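You operate a simulated robot arm through the tools that you are given. There is no shell and no other tool. Be economical: measure what you need, move in short steps, check, and stop when the job is done.

The job below is to be done with a simulated robot arm. You get a single attempt, and the scene is never put back.

## Task
Blow the filter core with orange ends clean on SOFT and fit it into the grey housing.
Fine: lid shut for one run; the housing waits in the CLEAN tray; leave the lid open. Set down upright: what you pick out.

It is judged by the outcome, as a careful person would: the job done as asked, and still so three seconds after it is handed in. It fails if anything else is knocked over, pushed out of place, dropped, spilled or broken. Lids that push on must go on centred and level and be pressed home; caps that screw on are set level and turned clockwise until they are tight.

## Robot
A 7-joint arm with a two-finger parallel gripper on a trunk, on a base that drives. Base frame: it is fixed to the floor where the robot stands at the start and does not move with it; the origin is under the middle of the robot, x ahead of it, y to its left, z up; the surface under the hand at the start is at about z = 800. Lengths are in mm, angles in degrees, forces in N, time in s.
With the tool pointing down near the work surface it reaches from about 360 to 900 mm from the robot's upright axis, wherever it stands. Its first joint turns from -115.0 to 115.0 degrees. Places, roughly: black jet knob [400, 200, 800]; clear sliding lid [500, 200, 900]; grey BLOW-OFF box [500, 200, 800]; parts carousel [600, -100, 800]; round green button [400, 100, 800]. Payload 3.91 kg.
Tool frame: the origin (TCP) lies between the finger pads and is the grasp point; the fingertips stand 30 mm ahead of it; z points along the fingers, y is the line along which they close. The gripper opens to 110 mm. The fingers are 20 mm wide and 10 mm thick; the gripper's body (48 by 112 mm) begins 55 mm behind the TCP.
Orientation is told as [roll, pitch, yaw] about the base's x, y, z axes, in that order, counted from this pose: with the fingers straight down and closing along the base's y, the tool's x points along the base's -x, its y along +y and its z along -z.

## Interface
- The arm moves only by the tool apply_moves. Its argument "commands" is a list of rows, each a list of 7 numbers: the shift along the tool's x, y, z in mm, then the turn, a rotation vector about the tool's x, y, z in degrees, then the finger opening in mm, from 0 to 110. In form: [[x, y, z, rx, ry, rz, hand], ...]. A call has 1 to 10 rows; each row shifts and turns the commanded pose from where the row before left it, along the tool's axes as they then stand. Rows are played at 5 a second. More than 50 mm and 8.6 degrees between two rows, or a gripper value outside its range, and nothing of the call is played. Where a pose cannot be reached the arm comes as near as it can. A force on the tool above 40 N (or 10 N above the force at the start of the call, whichever is more), or a blocked arm, ends the call early, and 0.2 s more pass. The fingers move at their own pace (about 153 mm/s each) and stop on an object; they squeeze with about 35 N. The grip force told is the motor's: it shows also when the fingers shut on nothing. Time passes only in rows, and 0.2 s behind the last, so rows that do not move let the fingers close. It gives the time, the measured TCP pose, the force on the tool (base axes), the opening and the grip force at its end, in the units of the frame above (readings bear some noise), with the torque about the TCP (base axes, N m) and any sound that the robot's microphone picked up.
- Cameras (640 x 400 px; columns grow to the right, rows downward): "scene" is now at [225.7, 165.5, 1112.2]; the picture's right is [-0.43, -0.90, 0.00], its down [-0.32, 0.15, -0.94] and it looks along [0.85, -0.40, -0.35] (base axes); focal length 214 px, centre (320, 200). "wrist" rides on the gripper at [72, 17, -103] in the tool frame; the picture's right is [-0.23, 0.97, 0.00], its down [-0.76, -0.18, -0.62] and it looks along [-0.61, -0.14, 0.78] (tool axes); focal length 222 px, centre (320, 200). There is no depth. A picture from a camera that has moved, and an enlarged one, comes with that camera's place and axes in the base frame and with its lens.
- get_image(camera): a new picture of that camera. The clock stands still meanwhile.
- move_column(by): slides the trunk up (or, below 0, down) by that many mm; the arm and the scene camera ride with it, the base frame stays. It gives what a move gives, with no picture.
- base_move(legs): drives the robot by 1 to 6 legs, each [ahead, left, turn to the left] in mm, mm and degrees, along the robot's own axes; the way and the turn of a leg run together, so that a leg with both is an arc; at most 1500 mm and 180 degrees a leg. The arm and the cameras ride along, it lands a little off, and it stops where it bumps. It gives what a move gives.
- aim_head(pan, tilt): turns the head with the scene camera to pan (to the left, within 80 degrees either way) and tilt (down, from -29 to 69), counted from straight ahead of the robot. It gives what a move gives.
- enlarge(camera, box): a new picture of the part [left, top, right, bottom] of that camera's present view, enlarged. The clock stands still meanwhile.
- finish_job(): hands the job in; it is judged then, once.

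Go step by step. Nothing tells you exact positions but the pictures and the camera data: compare them with the known pose of the tool, close in by small moves and look again before you grip or let go. The budget is 120 turns and 82 pictures, counting those below and the enlarged ones. Unless the task says otherwise, let go and move clear before handing in, and close with one line.

The tools are called after "Request:" by a JSON object that holds its "method" and its "body". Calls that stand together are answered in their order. apply_moves: Moves the arm, as the interface text tells. Its arguments: {"type":"object","properties":{"commands":{"type":"array","items":{"type":"array","items":{"type":"number"}}}},"required":["commands"]} The other tools are called the same way: move_column (by) slides the trunk up or down; base_move (legs) drives the base; aim_head (pan, tilt) turns the head that bears the scene camera; get_image (camera) takes a picture; enlarge (camera, box) takes an enlarged picture of a part of a camera's view; finish_job () hands the job in.

At the start:

```text
time_s: 0.0
eef_pos: [553.2, 46.3, 1140.7]
orientation: [0.0, 0.0, 0.0]
wrist_force: [-0.6, -0.3, 0.4]
ft_torque: [-0.02, 0.02, 0.03]
opening: 110.0
grasp_force: 0.1
trunk travel left (down, up): [-425.0, 565.0]
robot x, y, heading: [-2.2, -3.2, 0.1]
head pan, tilt: [-25.4, 20.5]
```

scene: 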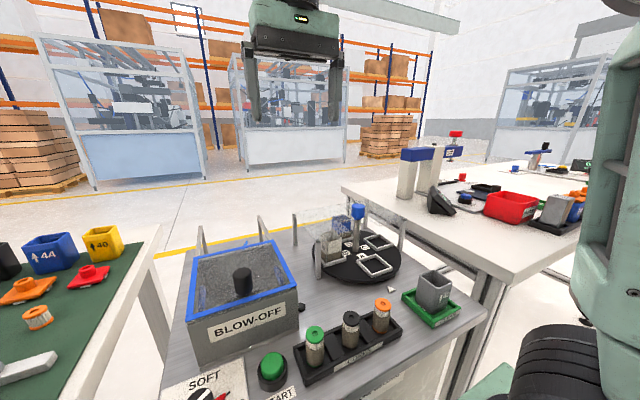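
wrist: 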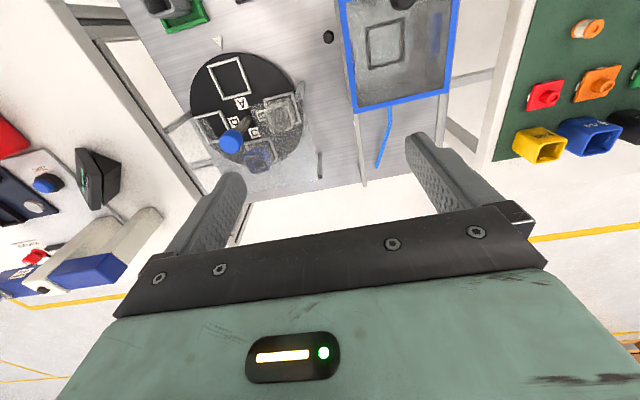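

I see the BLOW-OFF box with its blue-rimmed lid, a rack with three cores (green, black, orange), and a grey housing in a green tray on the right. First I look closer.

Request:
{"method": "enlarge", "body": {"camera": "scene", "box": [160, 200, 480, 400]}}

Request:
{"method": "aim_head", "body": {"pan": -10, "tilt": 50}}

Request:
{"method": "get_image", "body": {"camera": "scene"}}

```text
2.00 times, centred on (320, 300) of scene
camera zoom: at [225.7, 165.5, 1112.2], right [-0.43, -0.9, 0.0], down [-0.32, 0.15, -0.94], along [0.85, -0.4, -0.35], focal length 429 px, centre (320, 0)
```

zoom: 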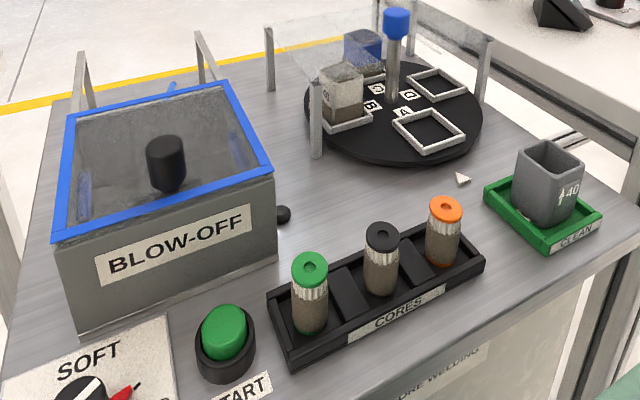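

```text
time_s: 0.9
eef_pos: [554.0, 46.1, 1139.7]
orientation: [0.0, 0.0, 0.0]
wrist_force: [-0.4, -0.5, 0.5]
ft_torque: [-0.03, -0.01, -0.01]
opening: 109.9
grasp_force: 0.1
trunk travel left (down, up): [-425.0, 565.0]
robot x, y, heading: [0.5, 0.6, -0.2]
head pan, tilt: [-10.0, 50.0]
```

```text
78 pictures are left
camera scene: at [217.5, 192.0, 1067.4], right [-0.17, -0.98, 0.0], down [-0.75, 0.13, -0.64], along [0.63, -0.11, -0.77], focal length 214 px, centre (320, 200)
```

scene: 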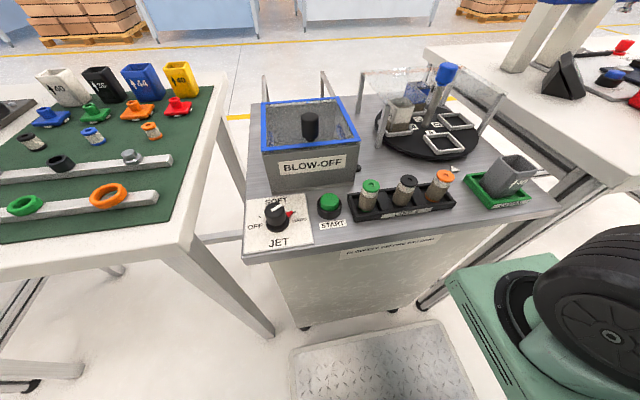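

Request:
{"method": "enlarge", "body": {"camera": "scene", "box": [240, 90, 400, 260]}}

Request:
{"method": "enlarge", "body": {"camera": "scene", "box": [340, 60, 560, 230]}}

Request:
{"method": "enlarge", "body": {"camera": "scene", "box": [240, 180, 320, 260]}}

```text
2.35 times, centred on (320, 175) of scene
camera zoom: at [217.5, 192.0, 1067.4], right [-0.17, -0.98, 0.0], down [-0.75, 0.13, -0.64], along [0.63, -0.11, -0.77], focal length 505 px, centre (320, 259)
```

zoom: 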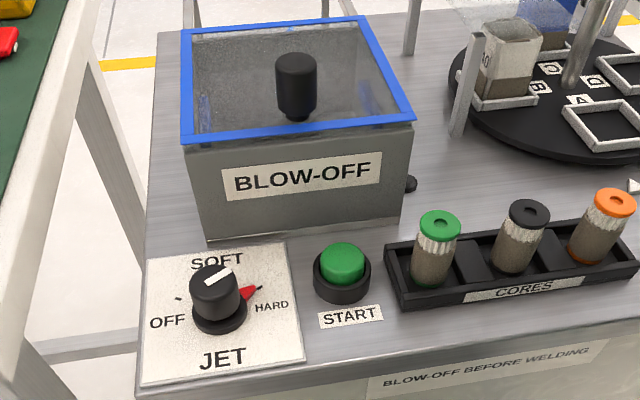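

```text
2.35 times, centred on (450, 145) of scene
camera zoom: at [217.5, 192.0, 1067.4], right [-0.17, -0.98, 0.0], down [-0.75, 0.13, -0.64], along [0.63, -0.11, -0.77], focal length 505 px, centre (14, 329)
```

zoom: 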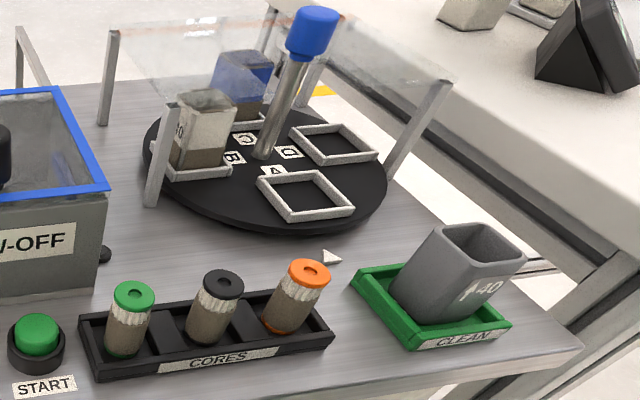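

```text
5.00 times, centred on (280, 220) of scene
camera zoom: at [217.5, 192.0, 1067.4], right [-0.17, -0.98, 0.0], down [-0.75, 0.13, -0.64], along [0.63, -0.11, -0.77], focal length 1072 px, centre (520, 100)
```

zoom: 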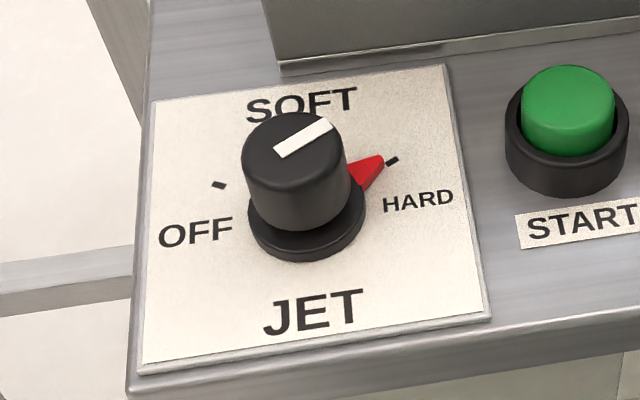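

The jet knob points at HARD now (centre about [398, 221]); SOFT is about 50° counter-clockwise. I look at the box and its lid from above next.

Request:
{"method": "apply_moves", "body": {"commands": [[40, 45, 0, 0, 0, 0, 110], [40, 45, 0, 0, 0, 0, 110], [40, 45, 0, 0, 0, 0, 110], [0, 0, 0, 0, 0, 0, 110]]}}

Request:
{"method": "get_image", "body": {"camera": "wrist"}}

```text
refused: row 1 steps farther than a row can; nothing moved
```

```text
74 pictures are left
camera wrist: at [480.4, 62.9, 1242.7], right [0.23, 0.97, 0.0], down [0.76, -0.18, 0.62], along [0.61, -0.14, -0.78], focal length 222 px, centre (320, 200)
```

wrist: 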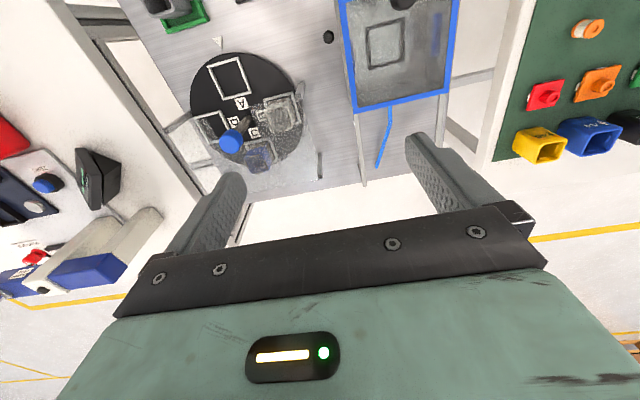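

The wrist view shows a hose behind the box and a nest inside it. I move back and left in smaller steps.

Request:
{"method": "apply_moves", "body": {"commands": [[30, 30, 0, 0, 0, 0, 110], [30, 30, 0, 0, 0, 0, 110], [30, 30, 0, 0, 0, 0, 110], [30, 30, 0, 0, 0, 0, 110], [30, 0, 0, 0, 0, 0, 110], [0, 0, 0, 0, 0, 0, 110]]}}

Request:
{"method": "get_image", "body": {"camera": "wrist"}}

```text
time_s: 2.3
eef_pos: [402.7, 167.8, 1138.5]
orientation: [0.1, -0.1, 0.0]
wrist_force: [-0.1, 0.0, -0.4]
ft_torque: [0.02, 0.01, 0.01]
opening: 110.0
grasp_force: 0.0
trunk travel left (down, up): [-425.0, 565.0]
robot x, y, heading: [2.6, -0.6, -0.1]
head pan, tilt: [-10.0, 50.0]
```

```text
73 pictures are left
camera wrist: at [329.5, 183.7, 1241.9], right [0.23, 0.97, 0.0], down [0.76, -0.18, 0.62], along [0.61, -0.14, -0.78], focal length 222 px, centre (320, 200)
```

wrist: 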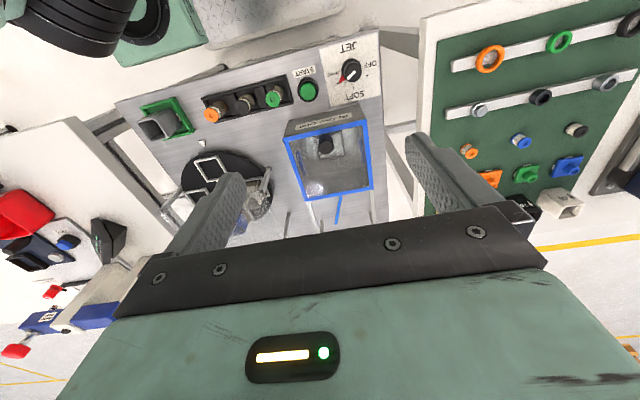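

Request:
{"method": "enlarge", "body": {"camera": "wrist", "box": [270, 100, 400, 240]}}

Request:
{"method": "enlarge", "body": {"camera": "wrist", "box": [130, 60, 300, 160]}}

```text
2.86 times, centred on (335, 170) of wrist
camera zoom: at [329.5, 183.7, 1241.9], right [0.23, 0.97, 0.0], down [0.76, -0.18, 0.62], along [0.61, -0.14, -0.78], focal length 635 px, centre (277, 286)
```

zoom: 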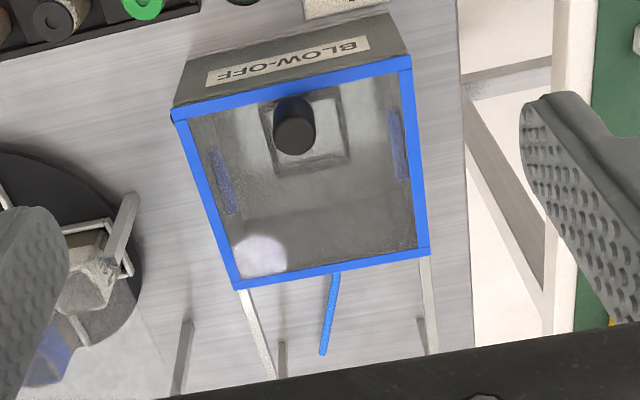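

```text
3.76 times, centred on (215, 110) of wrist
camera zoom: at [329.5, 183.7, 1241.9], right [0.23, 0.97, 0.0], down [0.76, -0.18, 0.62], along [0.61, -0.14, -0.78], focal length 836 px, centre (715, 539)
```

zoom: 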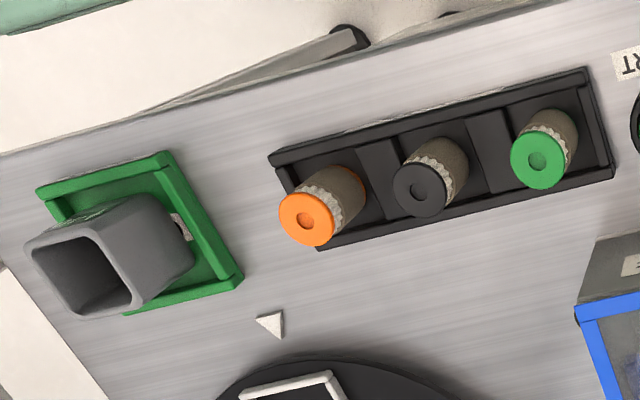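

The lid is shut and slides back (+x) on rails, with its handle at about [481, 158, 920] and the nest at about [530, 158]. The orange core stands in the rack at about [406, -27]. I set the knob first, so I go above it and look.

Request:
{"method": "apply_moves", "body": {"commands": [[4.7, 26, 0, 0, 0, 0, 60], [0, 27, 0, 0, 0, 0, 60], [0, 0, 48, 0, 0, 0, 60], [0, 0, 48, 0, 0, 0, 60], [0, 0, 48, 0, 0, 0, 60], [0, 0, 48, 0, 0, 0, 60], [0, 0, 30, 0, 0, 0, 60], [0, 0, 0, 0, 0, 0, 60]]}}

Request:
{"method": "get_image", "body": {"camera": "scene"}}

Request:
{"method": "get_image", "body": {"camera": "wrist"}}

```text
time_s: 4.1
eef_pos: [398.4, 220.0, 917.2]
orientation: [0.0, 0.0, 0.0]
wrist_force: [0.0, -0.1, 0.0]
ft_torque: [0.02, 0.0, -0.01]
opening: 59.9
grasp_force: 0.0
trunk travel left (down, up): [-425.0, 565.0]
robot x, y, heading: [-1.3, -1.5, 0.1]
head pan, tilt: [-10.0, 50.0]
```

```text
70 pictures are left
camera scene: at [217.5, 192.0, 1067.4], right [-0.17, -0.98, 0.0], down [-0.75, 0.13, -0.64], along [0.63, -0.11, -0.77], focal length 214 px, centre (320, 200)
```

scene: 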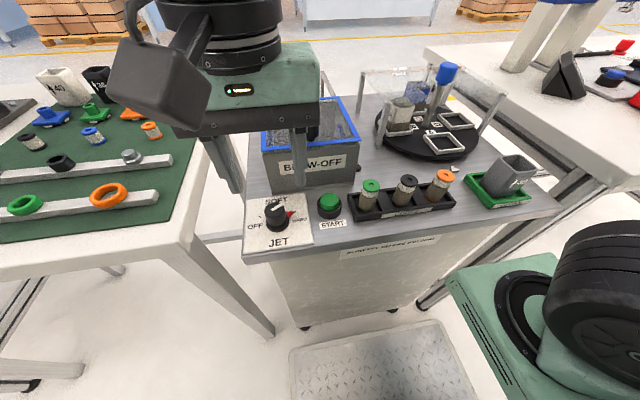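

```text
69 pictures are left
camera wrist: at [325.0, 235.4, 1018.7], right [0.23, 0.97, 0.0], down [0.76, -0.18, 0.62], along [0.61, -0.14, -0.78], focal length 222 px, centre (320, 200)
```

wrist: 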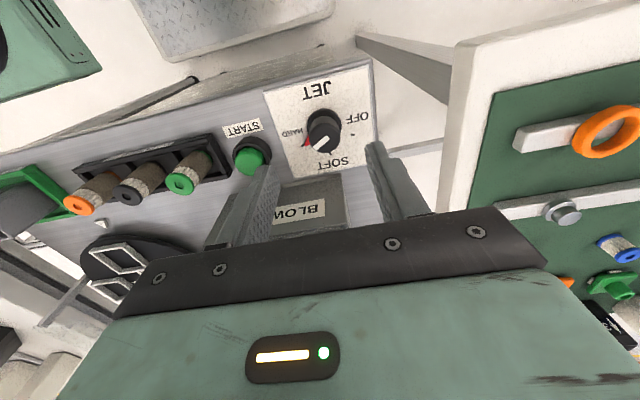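

The wrist view agrees: the knob is at about [399.5, 220]. I go down to it.

Request:
{"method": "apply_moves", "body": {"commands": [[-1, 0, 40, 0, 0, 0, 60], [0, 0, 27, 0, 0, 0, 60], [0, 0, 0, 0, 0, 0, 60]]}}

Request:
{"method": "enlarge", "body": {"camera": "scene", "box": [220, 150, 360, 270]}}

Request:
{"method": "enlarge", "body": {"camera": "wrist", "box": [220, 60, 420, 240]}}

```text
time_s: 4.9
eef_pos: [399.5, 218.9, 850.4]
orientation: [0.0, 0.0, 0.0]
wrist_force: [0.0, 0.0, -0.2]
ft_torque: [0.01, -0.01, 0.03]
opening: 59.9
grasp_force: 0.1
trunk travel left (down, up): [-425.0, 565.0]
robot x, y, heading: [2.8, -1.8, -0.0]
head pan, tilt: [-10.0, 50.0]
```

```text
3.33 times, centred on (290, 210) of scene
camera zoom: at [217.5, 192.0, 1067.4], right [-0.17, -0.98, 0.0], down [-0.75, 0.13, -0.64], along [0.63, -0.11, -0.77], focal length 715 px, centre (420, 167)
```

zoom: 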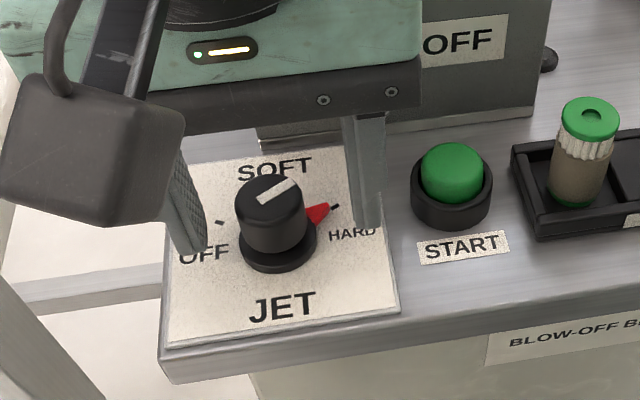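

```text
2.22 times, centred on (320, 150) of wrist
camera zoom: at [325.3, 235.0, 952.8], right [0.23, 0.97, 0.0], down [0.76, -0.18, 0.62], along [0.61, -0.14, -0.78], focal length 494 px, centre (320, 311)
```

zoom: 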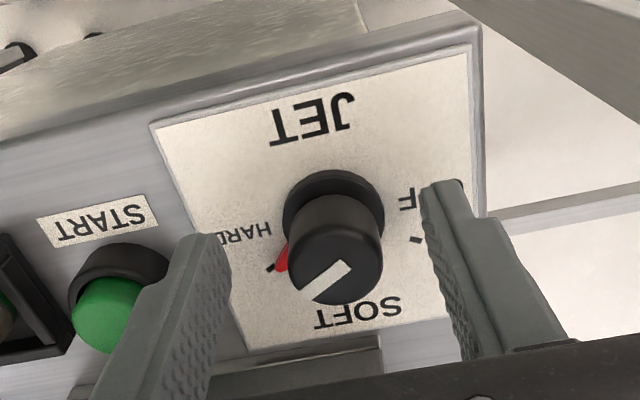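

The fingers straddle the knob, so I close on it.

Request:
{"method": "apply_moves", "body": {"commands": [[0, 0, 2, 0, 0, 0, 20], [0, 0, 0, 0, 0, 0, 15], [0, 0, 0, 0, 0, 0, 15]]}}

```text
time_s: 5.7
eef_pos: [399.0, 222.0, 850.0]
orientation: [0.4, -0.1, 0.1]
wrist_force: [0.1, 27.9, 16.7]
ft_torque: [0.46, 0.74, 0.16]
opening: 27.7
grasp_force: 45.0
trunk travel left (down, up): [-425.0, 565.0]
robot x, y, heading: [0.7, 1.2, 0.2]
head pan, tilt: [-10.0, 50.0]
```

Request:
{"method": "apply_moves", "body": {"commands": [[0, 2.5, -1, 0, 0, 0, 15], [0, 0, 0, 0, 0, 0, 15]]}}

```text
time_s: 6.3
eef_pos: [399.0, 221.4, 847.7]
orientation: [-0.1, 0.0, 0.0]
wrist_force: [-9.3, 13.1, 12.1]
ft_torque: [0.64, -0.7, 0.07]
opening: 27.6
grasp_force: 44.4
trunk travel left (down, up): [-425.0, 565.0]
robot x, y, heading: [-2.8, -3.0, 0.1]
head pan, tilt: [-10.0, 50.0]
```

The side force has dropped. I turn the knob about 50° counter-clockwise.

Request:
{"method": "apply_moves", "body": {"commands": [[0, 0, 0, 0, 0, -7, 15], [0, 0, 0, 0, 0, -7, 15], [0, 0, 0, 0, 0, -7, 15], [0, 0, 0, 0, 0, -7, 15], [0, 0, 0, 0, 0, -7, 15], [0, 0, 0, 0, 0, -7, 15], [0, 0, 0, 0, 0, -8, 15], [0, 0, 0, 0, 0, 0, 15]]}}

Request:
{"method": "enlarge", "body": {"camera": "scene", "box": [220, 150, 360, 270]}}

```text
time_s: 8.1
eef_pos: [400.7, 220.1, 849.0]
orientation: [-0.1, 0.3, 49.9]
wrist_force: [8.5, -31.3, 2.9]
ft_torque: [-1.26, 0.64, -0.1]
opening: 27.5
grasp_force: 45.0
trunk travel left (down, up): [-425.0, 565.0]
robot x, y, heading: [3.4, -1.5, 0.2]
head pan, tilt: [-10.0, 50.0]
```

```text
3.33 times, centred on (290, 210) of scene
camera zoom: at [217.9, 190.9, 1067.4], right [-0.17, -0.98, 0.0], down [-0.75, 0.13, -0.64], along [0.63, -0.11, -0.77], focal length 715 px, centre (420, 167)
```

zoom: 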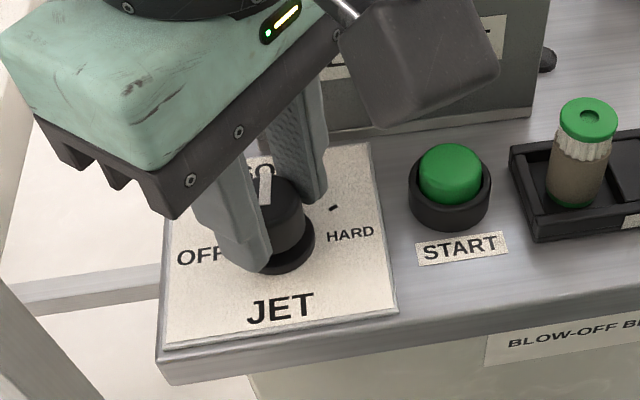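

The knob has turned toward SOFT. I let go, rise straight up and check it.

Request:
{"method": "apply_moves", "body": {"commands": [[0, 0, 0, 0, 0, 0, 60], [0, 0, 0, 0, 0, 0, 60], [0, 0, -40, 0, 0, 0, 60], [0, 0, -45, 0, 0, 0, 60], [0, 0, -45, 0, 0, 0, 60], [0, 0, 0, 0, 0, 0, 60]]}}

Request:
{"method": "enlarge", "body": {"camera": "scene", "box": [240, 180, 320, 260]}}

```text
time_s: 9.5
eef_pos: [400.7, 225.4, 980.9]
orientation: [0.1, 0.0, 50.0]
wrist_force: [-0.6, -0.4, -0.3]
ft_torque: [-0.04, 0.01, 0.01]
opening: 59.9
grasp_force: 0.0
trunk travel left (down, up): [-425.0, 565.0]
robot x, y, heading: [0.7, -1.8, -0.1]
head pan, tilt: [-10.0, 50.0]
```

```text
5.00 times, centred on (280, 220) of scene
camera zoom: at [217.5, 192.0, 1067.4], right [-0.17, -0.98, 0.0], down [-0.75, 0.13, -0.64], along [0.63, -0.11, -0.77], focal length 1072 px, centre (520, 100)
```

zoom: 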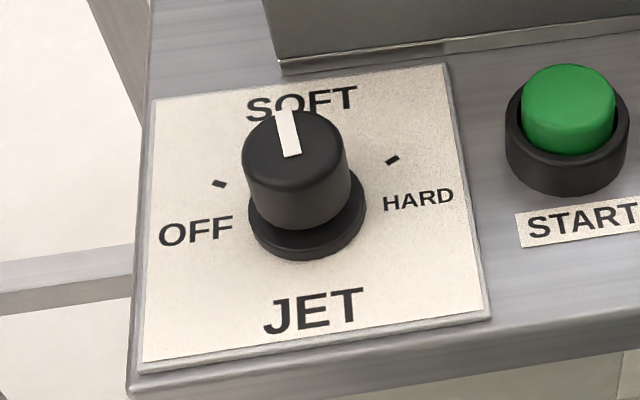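

Request:
{"method": "enlarge", "body": {"camera": "scene", "box": [260, 190, 300, 230]}}

Request:
{"method": "enlarge", "body": {"camera": "wrist", "box": [220, 60, 420, 200]}}

```text
10.00 times, centred on (280, 210) of scene
camera zoom: at [217.5, 192.0, 1067.4], right [-0.17, -0.98, 0.0], down [-0.75, 0.13, -0.64], along [0.63, -0.11, -0.77], focal length 2145 px, centre (720, 100)
```

zoom: 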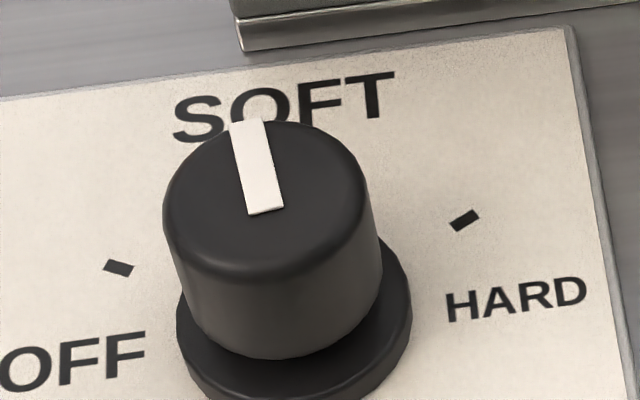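

```text
2.86 times, centred on (320, 130) of wrist
camera zoom: at [339.6, 178.8, 1084.4], right [-0.6, 0.8, 0.0], down [0.63, 0.47, 0.62], along [0.5, 0.37, -0.78], focal length 635 px, centre (320, 400)
```

zoom: 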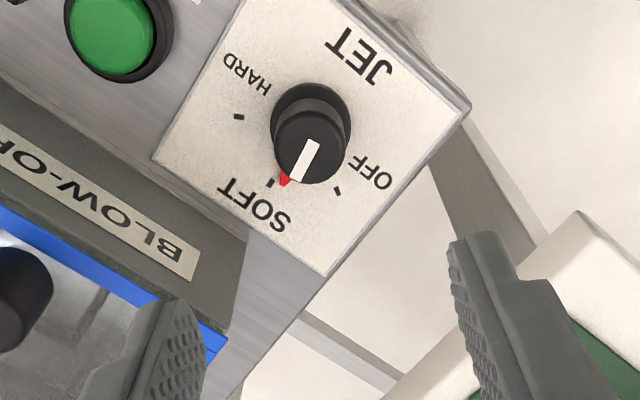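

The pointer is about 7° past SOFT, toward OFF. I grip the knob again and turn it back a little.

Request:
{"method": "apply_moves", "body": {"commands": [[2.7, -2.3, 0, 0, 0, 0, 60], [0, 0, 45, 0, 0, 0, 60], [0, 0, 45, 0, 0, 0, 60], [0, 0, 40, 0, 0, 0, 60], [0, 0, 0, 0, 0, 0, 60], [0, 0, 0, 0, 0, 0, 20], [0, 0, 0, 0, 0, 0, 20], [0, 0, 0, 0, 0, 0, 20]]}}

Request:
{"method": "apply_moves", "body": {"commands": [[0, 0, 0, 0, 0, 3.5, 20], [0, 0, 0, 0, 0, 3.5, 20], [0, 0, 0, 0, 0, 0, 20], [0, 0, 0, 0, 0, 0, 60], [0, 0, 0, 0, 0, 0, 60], [0, 0, -40, 0, 0, 0, 60], [0, 0, -45, 0, 0, 0, 60], [0, 0, -45, 0, 0, 0, 60], [0, 0, 0, 0, 0, 0, 60]]}}

Request:
{"method": "enlarge", "body": {"camera": "scene", "box": [260, 190, 300, 230]}}

Request:
{"method": "enlarge", "body": {"camera": "wrist", "box": [270, 60, 370, 140]}}

```text
time_s: 11.3
eef_pos: [401.4, 219.3, 849.6]
orientation: [-0.1, 0.1, 49.9]
wrist_force: [8.8, -9.5, -6.6]
ft_torque: [0.29, -0.66, -0.06]
opening: 27.1
grasp_force: 44.9
trunk travel left (down, up): [-425.0, 565.0]
robot x, y, heading: [0.9, 1.5, -0.0]
head pan, tilt: [-10.0, 50.0]
```

```text
time_s: 13.3
eef_pos: [399.6, 217.7, 979.3]
orientation: [-0.1, -0.1, 43.1]
wrist_force: [-0.2, -0.3, -0.3]
ft_torque: [-0.02, 0.02, -0.02]
opening: 60.1
grasp_force: 0.2
trunk travel left (down, up): [-425.0, 565.0]
robot x, y, heading: [2.7, -0.3, 0.4]
head pan, tilt: [-10.0, 50.0]
```

```text
10.00 times, centred on (280, 210) of scene
camera zoom: at [217.5, 192.0, 1067.4], right [-0.17, -0.98, 0.0], down [-0.75, 0.13, -0.64], along [0.63, -0.11, -0.77], focal length 2145 px, centre (720, 100)
```

zoom: 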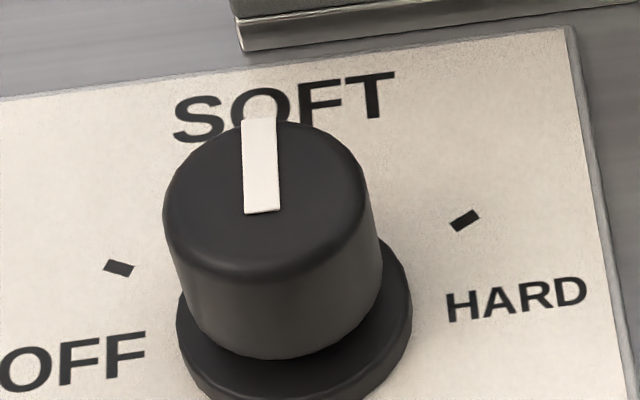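

```text
5.00 times, centred on (320, 100) of wrist
camera zoom: at [334.6, 180.6, 1082.0], right [-0.5, 0.87, 0.0], down [0.68, 0.39, 0.62], along [0.54, 0.31, -0.78], focal length 1111 px, centre (320, 700)
```

zoom: 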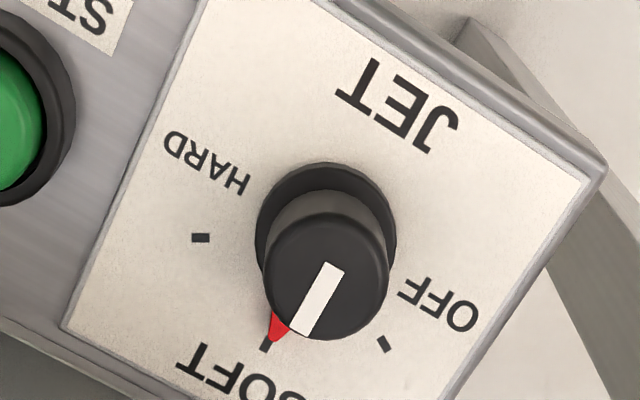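

The pointer is now on the SOFT mark. Next is the lid handle: I turn the hand back and move above it.

Request:
{"method": "apply_moves", "body": {"commands": [[0, 0, -10, 0, 0, 7.2, 60], [0, 0, 0, 0, 0, 7.2, 60], [0, 0, 0, 0, 0, 7.2, 60], [0, 0, 0, 0, 0, 7.2, 60], [0, 0, 0, 0, 0, 7.2, 60], [0, 0, 0, 0, 0, 7, 60], [-30, -21, 0, 0, 0, 0, 60], [-30, -21, 0, 0, 0, 0, 60], [-21, -19, 0, 0, 0, 0, 60], [0, 0, 0, 0, 0, 0, 60]]}}

Request:
{"method": "get_image", "body": {"camera": "wrist"}}

Request:
{"method": "get_image", "body": {"camera": "scene"}}

```text
time_s: 15.5
eef_pos: [481.2, 158.7, 988.3]
orientation: [-0.1, 0.0, 0.0]
wrist_force: [0.8, -0.2, -0.2]
ft_torque: [0.02, 0.0, 0.0]
opening: 60.0
grasp_force: 0.1
trunk travel left (down, up): [-425.0, 565.0]
robot x, y, heading: [1.7, 2.4, -0.1]
head pan, tilt: [-10.0, 50.0]
```

```text
60 pictures are left
camera wrist: at [408.8, 174.3, 1092.2], right [0.23, 0.97, 0.0], down [0.76, -0.18, 0.62], along [0.61, -0.14, -0.78], focal length 222 px, centre (320, 200)
```

wrist: 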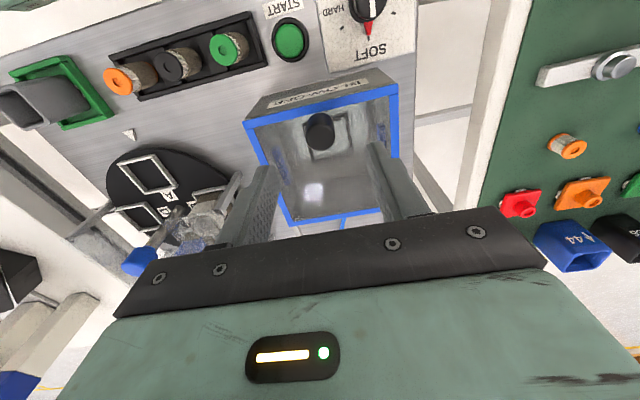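

```text
59 pictures are left
camera scene: at [217.5, 192.0, 1067.4], right [-0.17, -0.98, 0.0], down [-0.75, 0.13, -0.64], along [0.63, -0.11, -0.77], focal length 214 px, centre (320, 200)
```

scene: 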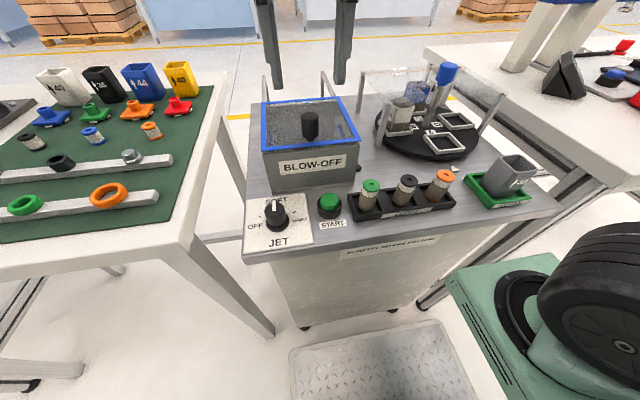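

Request:
{"method": "apply_moves", "body": {"commands": [[0, 0, 30, 0, 0, 0, 60], [0, 0, 27, 0, 0, 0, 60], [0, 0, 0, 0, 0, 0, 60], [0, 0, 0, 0, 0, 0, 20], [0, 0, 0, 0, 0, 0, 15], [0, 0, 0, 0, 0, 0, 15]]}}

Request:
{"method": "get_image", "body": {"camera": "scene"}}

```text
time_s: 16.9
eef_pos: [479.4, 159.3, 931.9]
orientation: [0.1, 0.0, 0.2]
wrist_force: [3.1, 19.8, -4.6]
ft_torque: [0.05, -0.58, 0.06]
opening: 23.4
grasp_force: 44.9
trunk travel left (down, up): [-425.0, 565.0]
robot x, y, heading: [0.3, -0.5, 0.2]
head pan, tilt: [-10.0, 50.0]
```

```text
58 pictures are left
camera scene: at [217.6, 193.0, 1067.1], right [-0.17, -0.98, 0.0], down [-0.75, 0.13, -0.64], along [0.63, -0.11, -0.77], focal length 214 px, centre (320, 200)
```

scene: 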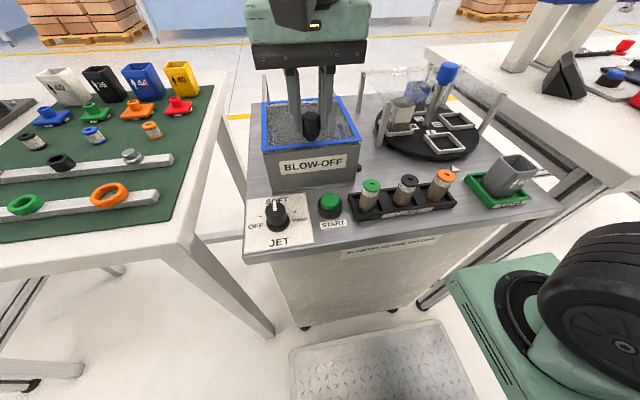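

The handle is gripped. I relieve the side load and slide the lid back.

Request:
{"method": "apply_moves", "body": {"commands": [[0, 1.5, 0, 0, 0, 0, 15], [-10, 0, 0, 0, 0, 0, 15], [-15, 0, 0, 0, 0, 0, 15], [-15, 0, 0, 0, 0, 0, 15], [-15, 0, 0, 0, 0, 0, 15], [-15, 0, 0, 0, 0, 0, 15], [0, 0, 0, 0, 0, 0, 15]]}}

Request:
{"method": "get_image", "body": {"camera": "scene"}}

```text
time_s: 18.5
eef_pos: [552.9, 157.8, 932.3]
orientation: [0.0, 0.2, 0.0]
wrist_force: [-0.7, 6.8, -19.7]
ft_torque: [0.74, 0.18, 0.0]
opening: 23.4
grasp_force: 45.0
trunk travel left (down, up): [-425.0, 565.0]
robot x, y, heading: [1.6, -0.2, 0.0]
head pan, tilt: [-10.0, 50.0]
```

```text
57 pictures are left
camera scene: at [217.9, 192.3, 1067.1], right [-0.17, -0.98, 0.0], down [-0.75, 0.13, -0.64], along [0.63, -0.11, -0.77], focal length 214 px, centre (320, 200)
```

scene: 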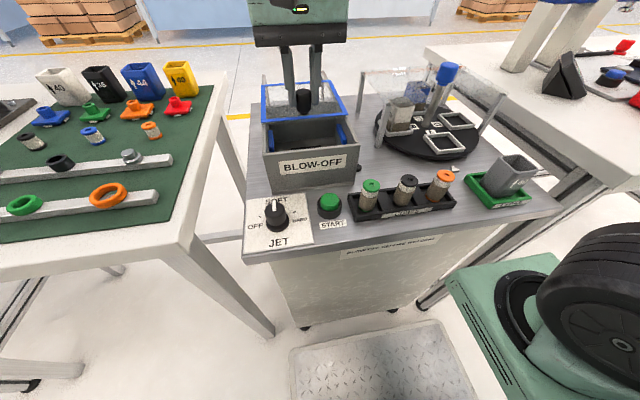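

It slides well. I go on to the end stop.

Request:
{"method": "apply_moves", "body": {"commands": [[-12, 0, 0.5, 0, 0, 0, 15], [-12, 0, 0.5, 0, 0, 0, 15], [-10, 0, 0, 0, 0, 0, 15], [-8, 0, 0, 0, 0, 0, 15], [-8, 0, 0, 0, 0, 0, 15], [0, 0, 0, 0, 0, 0, 15]]}}

Request:
{"method": "get_image", "body": {"camera": "scene"}}

```text
time_s: 19.9
eef_pos: [601.7, 159.4, 932.0]
orientation: [0.0, 0.0, 0.0]
wrist_force: [0.2, -6.6, -0.8]
ft_torque: [0.34, 0.52, 0.08]
opening: 23.7
grasp_force: 45.2
trunk travel left (down, up): [-425.0, 565.0]
robot x, y, heading: [1.0, -1.0, -0.1]
head pan, tilt: [-10.0, 50.0]
```

```text
56 pictures are left
camera scene: at [217.6, 191.7, 1067.5], right [-0.17, -0.98, 0.0], down [-0.75, 0.13, -0.64], along [0.63, -0.11, -0.77], focal length 214 px, centre (320, 200)
```

scene: 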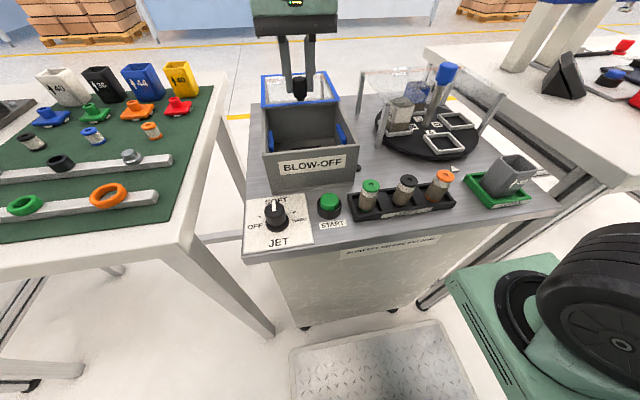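

Request:
{"method": "apply_moves", "body": {"commands": [[-4, 0, 0, 0, 0, 0, 15], [-4, 0, 0, 0, 0, 0, 15], [0, 0, 0, 0, 0, 0, 15]]}}

```text
time_s: 20.7
eef_pos: [608.7, 159.7, 932.3]
orientation: [0.1, -0.1, -0.1]
wrist_force: [-0.8, -7.3, 0.6]
ft_torque: [0.33, -0.66, -0.09]
opening: 23.6
grasp_force: 45.3
trunk travel left (down, up): [-425.0, 565.0]
robot x, y, heading: [1.8, 1.6, -0.1]
head pan, tilt: [-10.0, 50.0]
```

The lid is open with no stop met yet. I let go, rise and look into the box.

Request:
{"method": "apply_moves", "body": {"commands": [[0, 0, 0, 0, 0, 0, 60], [0, 0, 0, 0, 0, 0, 60], [0, 0, -30, 0, 0, 0, 60], [0, 0, -45, 0, 0, 0, 60], [45, 0, 0, 0, 0, 0, 60], [45, 0, 0, 0, 0, 0, 60], [0, 0, 0, 0, 0, 0, 60]]}}

Request:
{"method": "enlarge", "body": {"camera": "wrist", "box": [200, 60, 440, 230]}}

Request:
{"method": "enlarge", "body": {"camera": "scene", "box": [240, 60, 380, 200]}}

```text
time_s: 22.3
eef_pos: [518.4, 161.6, 1007.3]
orientation: [-0.1, 0.0, 0.0]
wrist_force: [0.3, -1.0, 1.2]
ft_torque: [0.02, 0.02, 0.01]
opening: 60.0
grasp_force: 0.1
trunk travel left (down, up): [-425.0, 565.0]
robot x, y, heading: [-1.3, 1.7, -0.0]
head pan, tilt: [-10.0, 50.0]
```

```text
2.35 times, centred on (320, 145) of wrist
camera zoom: at [444.2, 177.5, 1110.6], right [0.23, 0.97, 0.0], down [0.76, -0.18, 0.62], along [0.61, -0.14, -0.78], focal length 523 px, centre (320, 329)
```

zoom: 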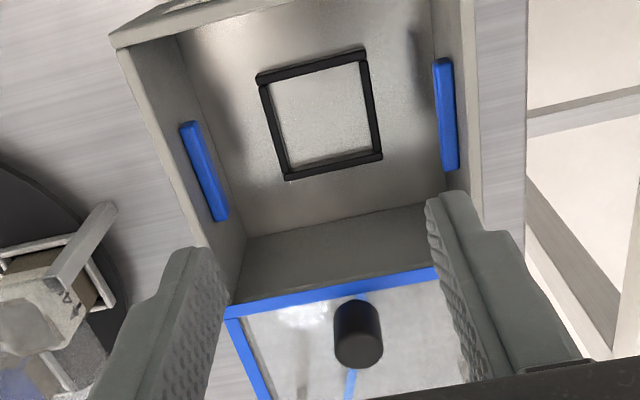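

```text
2.86 times, centred on (310, 130) of scene
camera zoom: at [217.5, 192.0, 1067.3], right [-0.17, -0.98, 0.0], down [-0.75, 0.13, -0.64], along [0.63, -0.11, -0.77], focal length 613 px, centre (349, 400)
```

zoom: 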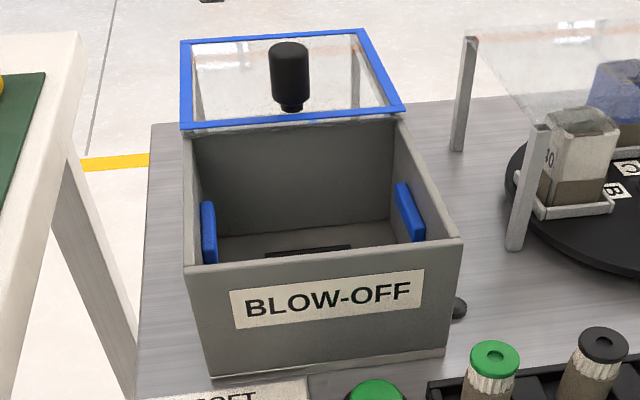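

The nest centre is about [532, 159] on the box floor (about z 810). Now I go over to the orange core in the rack.

Request:
{"method": "apply_moves", "body": {"commands": [[22, -38, 0, 0, 0, 0, 60], [22, -38, 0, 0, 0, 0, 60], [22, -38, 0, 0, 0, 0, 60], [22, -38, 0, 0, 0, 0, 60], [24, -37, 0, 0, 0, 0, 50], [0, 0, 40, 0, 0, 0, 50], [0, 0, 30, 0, 0, 0, 50], [0, 0, 0, 0, 0, 0, 50]]}}

Request:
{"method": "get_image", "body": {"camera": "wrist"}}

Request:
{"method": "enlarge", "body": {"camera": "scene", "box": [340, 120, 560, 260]}}

```text
time_s: 24.1
eef_pos: [440.4, 18.5, 928.6]
orientation: [0.0, -0.1, -0.1]
wrist_force: [-0.1, -1.0, 0.5]
ft_torque: [0.03, -0.01, 0.03]
opening: 49.9
grasp_force: 0.1
out of reach, approached as far as the arm can: row 4, 5
trunk travel left (down, up): [-425.0, 565.0]
robot x, y, heading: [-1.0, -1.6, 0.0]
head pan, tilt: [-10.0, 50.0]
```

```text
53 pictures are left
camera wrist: at [366.8, 34.1, 1031.7], right [0.23, 0.97, 0.0], down [0.76, -0.18, 0.62], along [0.61, -0.14, -0.78], focal length 222 px, centre (320, 200)
```

wrist: 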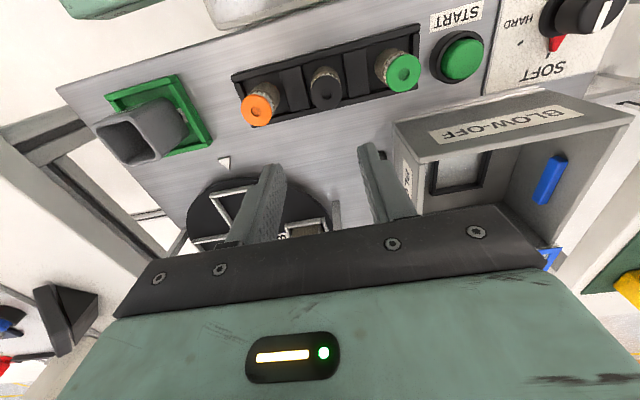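

```text
2.86 times, centred on (450, 190) of scene
camera zoom: at [217.5, 192.0, 1067.4], right [-0.17, -0.98, 0.0], down [-0.75, 0.13, -0.64], along [0.63, -0.11, -0.77], focal length 613 px, centre (-51, 229)
```

zoom: 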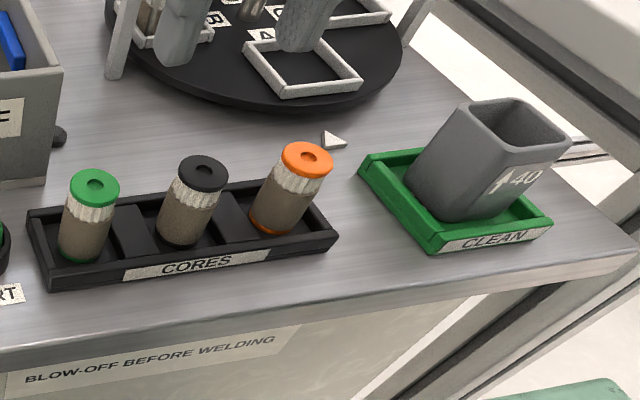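

The arm cannot fold in this far, so I back the base off 130 mm.

Request:
{"method": "base_move", "body": {"legs": [[-130, 0, 0]]}}

Request:
{"method": "get_image", "body": {"camera": "wrist"}}

Request:
{"method": "get_image", "body": {"camera": "scene"}}

```text
time_s: 25.4
eef_pos: [308.6, 18.5, 928.2]
orientation: [0.0, 0.0, 0.1]
wrist_force: [0.6, 0.2, -0.3]
ft_torque: [0.01, 0.01, 0.03]
opening: 50.0
grasp_force: 0.1
trunk travel left (down, up): [-425.0, 565.0]
robot x, y, heading: [-128.3, -3.1, 0.1]
head pan, tilt: [-10.0, 50.0]
```

```text
51 pictures are left
camera wrist: at [235.3, 34.5, 1032.1], right [0.23, 0.97, 0.0], down [0.76, -0.18, 0.62], along [0.61, -0.14, -0.78], focal length 222 px, centre (320, 200)
```

wrist: 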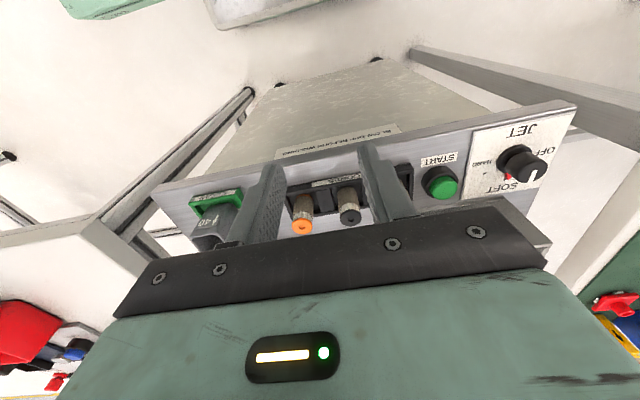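

```text
50 pictures are left
camera scene: at [85.8, 192.2, 1067.4], right [-0.17, -0.98, 0.0], down [-0.75, 0.13, -0.64], along [0.63, -0.11, -0.77], focal length 214 px, centre (320, 200)
```

scene: 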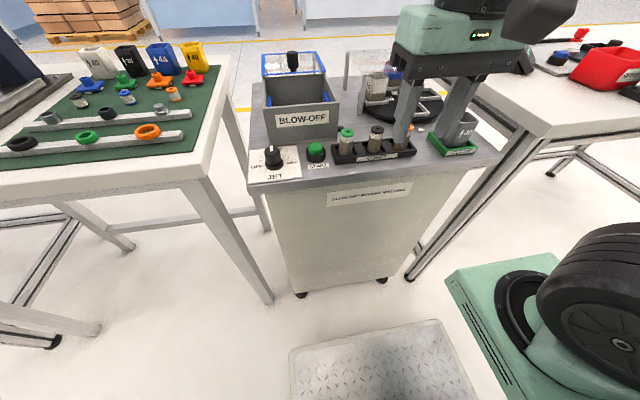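

Request:
{"method": "apply_moves", "body": {"commands": [[-33, -15, 0, 0, 0, 0, 50], [-33, -15, 0, 0, 0, 0, 50], [-32, -14, 0, 0, 0, 0, 50], [0, 0, 15, 0, 0, 0, 50], [0, 0, 0, 0, 0, 0, 50]]}}

Request:
{"method": "enlarge", "body": {"camera": "wrist", "box": [160, 60, 460, 220]}}

Request:
{"method": "enlarge", "body": {"camera": "scene", "box": [320, 60, 520, 180]}}

```text
time_s: 26.6
eef_pos: [405.9, -25.5, 914.1]
orientation: [0.1, 0.0, 0.1]
wrist_force: [0.2, 0.6, 1.2]
ft_torque: [0.01, 0.0, -0.05]
opening: 49.8
grasp_force: 0.0
trunk travel left (down, up): [-425.0, 565.0]
robot x, y, heading: [-131.7, -2.4, 0.4]
head pan, tilt: [-10.0, 50.0]
```

```text
2.13 times, centred on (310, 140) of wrist
camera zoom: at [332.4, -9.7, 1016.8], right [0.23, 0.97, 0.0], down [0.76, -0.18, 0.62], along [0.61, -0.14, -0.78], focal length 474 px, centre (341, 328)
```

zoom: 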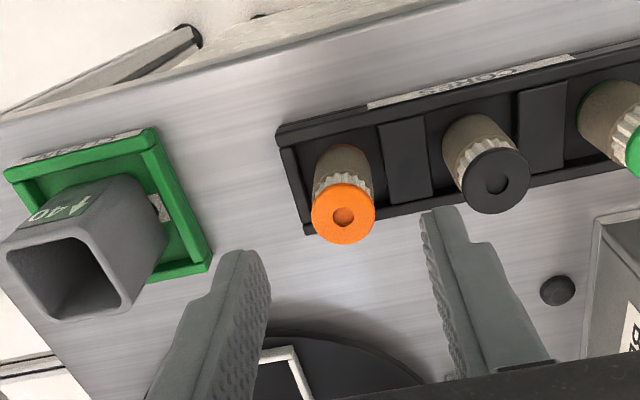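

```text
3.20 times, centred on (420, 120) of scene
camera zoom: at [85.8, 192.2, 1067.4], right [-0.17, -0.98, 0.0], down [-0.75, 0.13, -0.64], along [0.63, -0.11, -0.77], focal length 686 px, centre (0, 456)
```

zoom: 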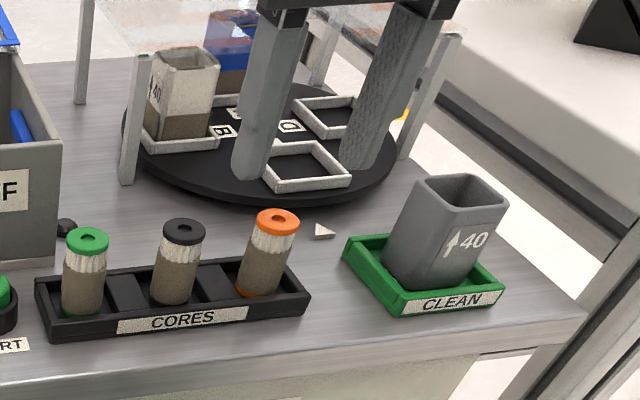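

The core is at [408, -26] with its top at about z 853; the housing is at about [405, -138] with its rim at about z 860. I go down and grip the core high.

Request:
{"method": "apply_moves", "body": {"commands": [[-2, -0.5, 26, 0, 0, 0, 50], [0, 0, 25, 0, 0, 0, 50], [0, 0, 0, 0, 0, 0, 50]]}}

Request:
{"method": "enlarge", "body": {"camera": "scene", "box": [320, 60, 480, 180]}}

Request:
{"method": "enlarge", "body": {"camera": "wrist", "box": [160, 60, 460, 220]}}

```text
time_s: 27.4
eef_pos: [407.2, -26.7, 861.3]
orientation: [0.0, 0.0, 0.2]
wrist_force: [0.2, -1.5, 0.8]
ft_torque: [-0.02, 0.02, -0.01]
opening: 50.1
grasp_force: 0.0
trunk travel left (down, up): [-425.0, 565.0]
robot x, y, heading: [-133.4, -3.1, -0.1]
head pan, tilt: [-10.0, 50.0]
```

```text
3.33 times, centred on (400, 120) of scene
camera zoom: at [85.8, 192.2, 1067.4], right [-0.17, -0.98, 0.0], down [-0.75, 0.13, -0.64], along [0.63, -0.11, -0.77], focal length 715 px, centre (53, 467)
```

zoom: 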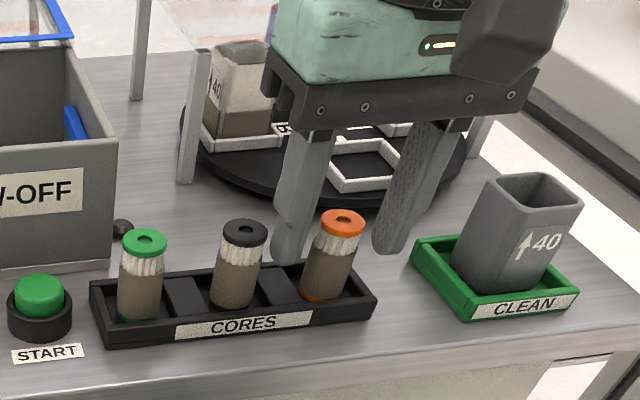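

```text
2.13 times, centred on (310, 140) of wrist
camera zoom: at [334.4, -10.1, 964.9], right [0.23, 0.97, 0.0], down [0.76, -0.18, 0.62], along [0.61, -0.14, -0.78], focal length 474 px, centre (341, 328)
```

zoom: 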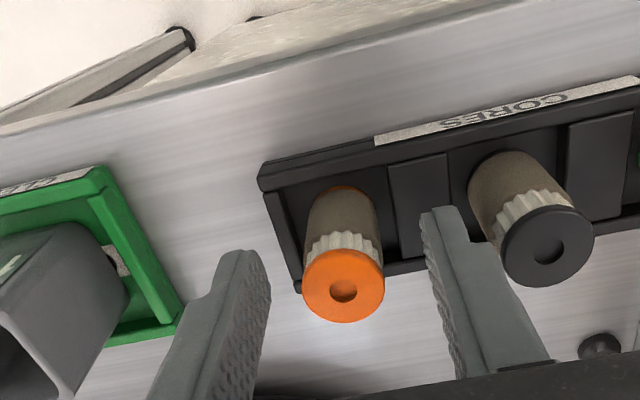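

The fingers are well placed on both sides of the core. I close and lift.

Request:
{"method": "apply_moves", "body": {"commands": [[0, 0, 0, 0, 0, 0, 20], [0, 0, 0, 0, 0, 0, 15], [0, 0, 0, 0, 0, 0, 15]]}}

Request:
{"method": "apply_moves", "body": {"commands": [[0, 0, -15, 0, 0, 0, 15], [0, 0, -40, 0, 0, 0, 15], [0, 0, -40, 0, 0, 0, 15], [0, 0, -40, 0, 0, 0, 15], [0, 0, 0, 0, 0, 0, 15]]}}

Request:
{"method": "get_image", "body": {"camera": "scene"}}

Request:
{"method": "enlarge", "body": {"camera": "wrist", "box": [160, 60, 460, 220]}}

```text
time_s: 28.2
eef_pos: [407.0, -26.8, 862.1]
orientation: [0.1, -0.1, 0.0]
wrist_force: [0.8, -1.0, -0.7]
ft_torque: [-0.03, 0.01, 0.0]
opening: 19.9
grasp_force: 35.1
trunk travel left (down, up): [-425.0, 565.0]
robot x, y, heading: [-134.2, -2.1, 0.0]
head pan, tilt: [-10.0, 50.0]
```

```text
time_s: 29.4
eef_pos: [408.5, -25.8, 998.5]
orientation: [0.0, 0.0, 0.1]
wrist_force: [-0.3, 0.1, -0.8]
ft_torque: [0.01, 0.0, 0.0]
opening: 20.1
grasp_force: 34.8
trunk travel left (down, up): [-425.0, 565.0]
robot x, y, heading: [-130.9, -1.0, 0.1]
head pan, tilt: [-10.0, 50.0]
```

```text
45 pictures are left
camera scene: at [85.8, 192.2, 1067.4], right [-0.17, -0.98, 0.0], down [-0.75, 0.13, -0.64], along [0.63, -0.11, -0.77], focal length 214 px, centre (320, 200)
```

scene: 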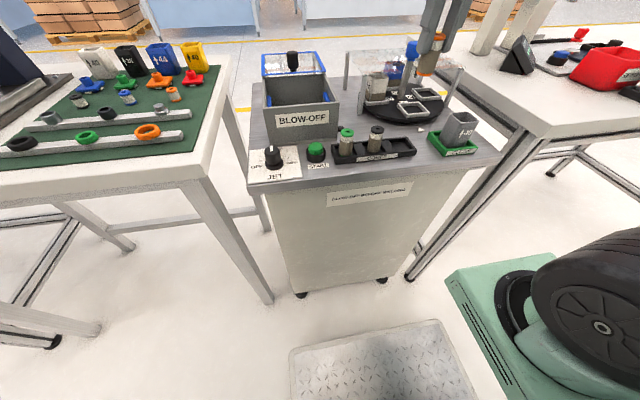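

```text
2.13 times, centred on (310, 140) of wrist
camera zoom: at [335.3, -8.8, 1101.2], right [0.23, 0.97, 0.0], down [0.76, -0.18, 0.62], along [0.61, -0.14, -0.78], focal length 474 px, centre (341, 328)
```

zoom: 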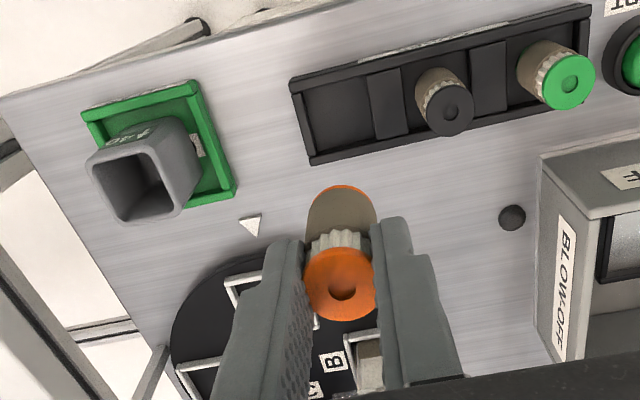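

The core is held (20 mm). I carry it over the nest.

Request:
{"method": "apply_moves", "body": {"commands": [[-24.7, 37, 0, 0, 0, 0, 15], [-24.7, 37, 0, 0, 0, 0, 15], [-24.7, 37, 0, 0, 0, 0, 15], [-24.7, 37, 0, 0, 0, 0, 15], [-24.7, 37, 0, 0, 0, 0, 15], [0, 0, 0, 0, 0, 0, 15]]}}

Request:
{"method": "get_image", "body": {"camera": "wrist"}}

Request:
{"method": "enlarge", "body": {"camera": "scene", "box": [220, 20, 380, 140]}}

```text
time_s: 30.8
eef_pos: [531.2, 158.2, 997.3]
orientation: [0.1, 0.0, 0.1]
wrist_force: [0.1, 0.2, -0.8]
ft_torque: [0.03, 0.03, -0.01]
opening: 20.0
grasp_force: 34.7
trunk travel left (down, up): [-425.0, 565.0]
robot x, y, heading: [-131.7, 3.1, 0.1]
head pan, tilt: [-10.0, 50.0]
```

```text
43 pictures are left
camera wrist: at [457.1, 174.9, 1100.2], right [0.23, 0.97, 0.0], down [0.76, -0.18, 0.62], along [0.61, -0.14, -0.78], focal length 222 px, centre (320, 200)
```

wrist: 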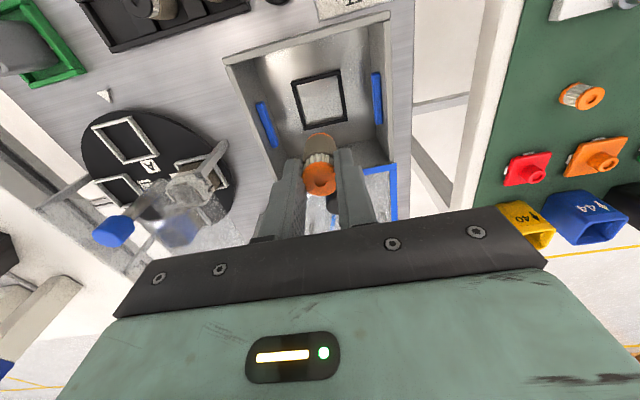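

```text
3.33 times, centred on (300, 80) of scene
camera zoom: at [85.8, 192.2, 1067.3], right [-0.17, -0.98, 0.0], down [-0.75, 0.13, -0.64], along [0.63, -0.11, -0.77], focal length 715 px, centre (387, 600)
```

zoom: 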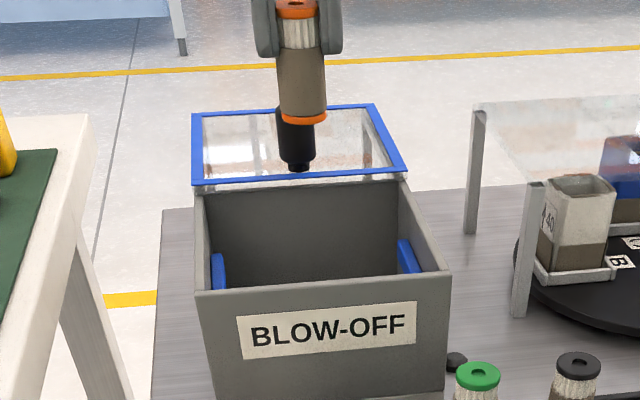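

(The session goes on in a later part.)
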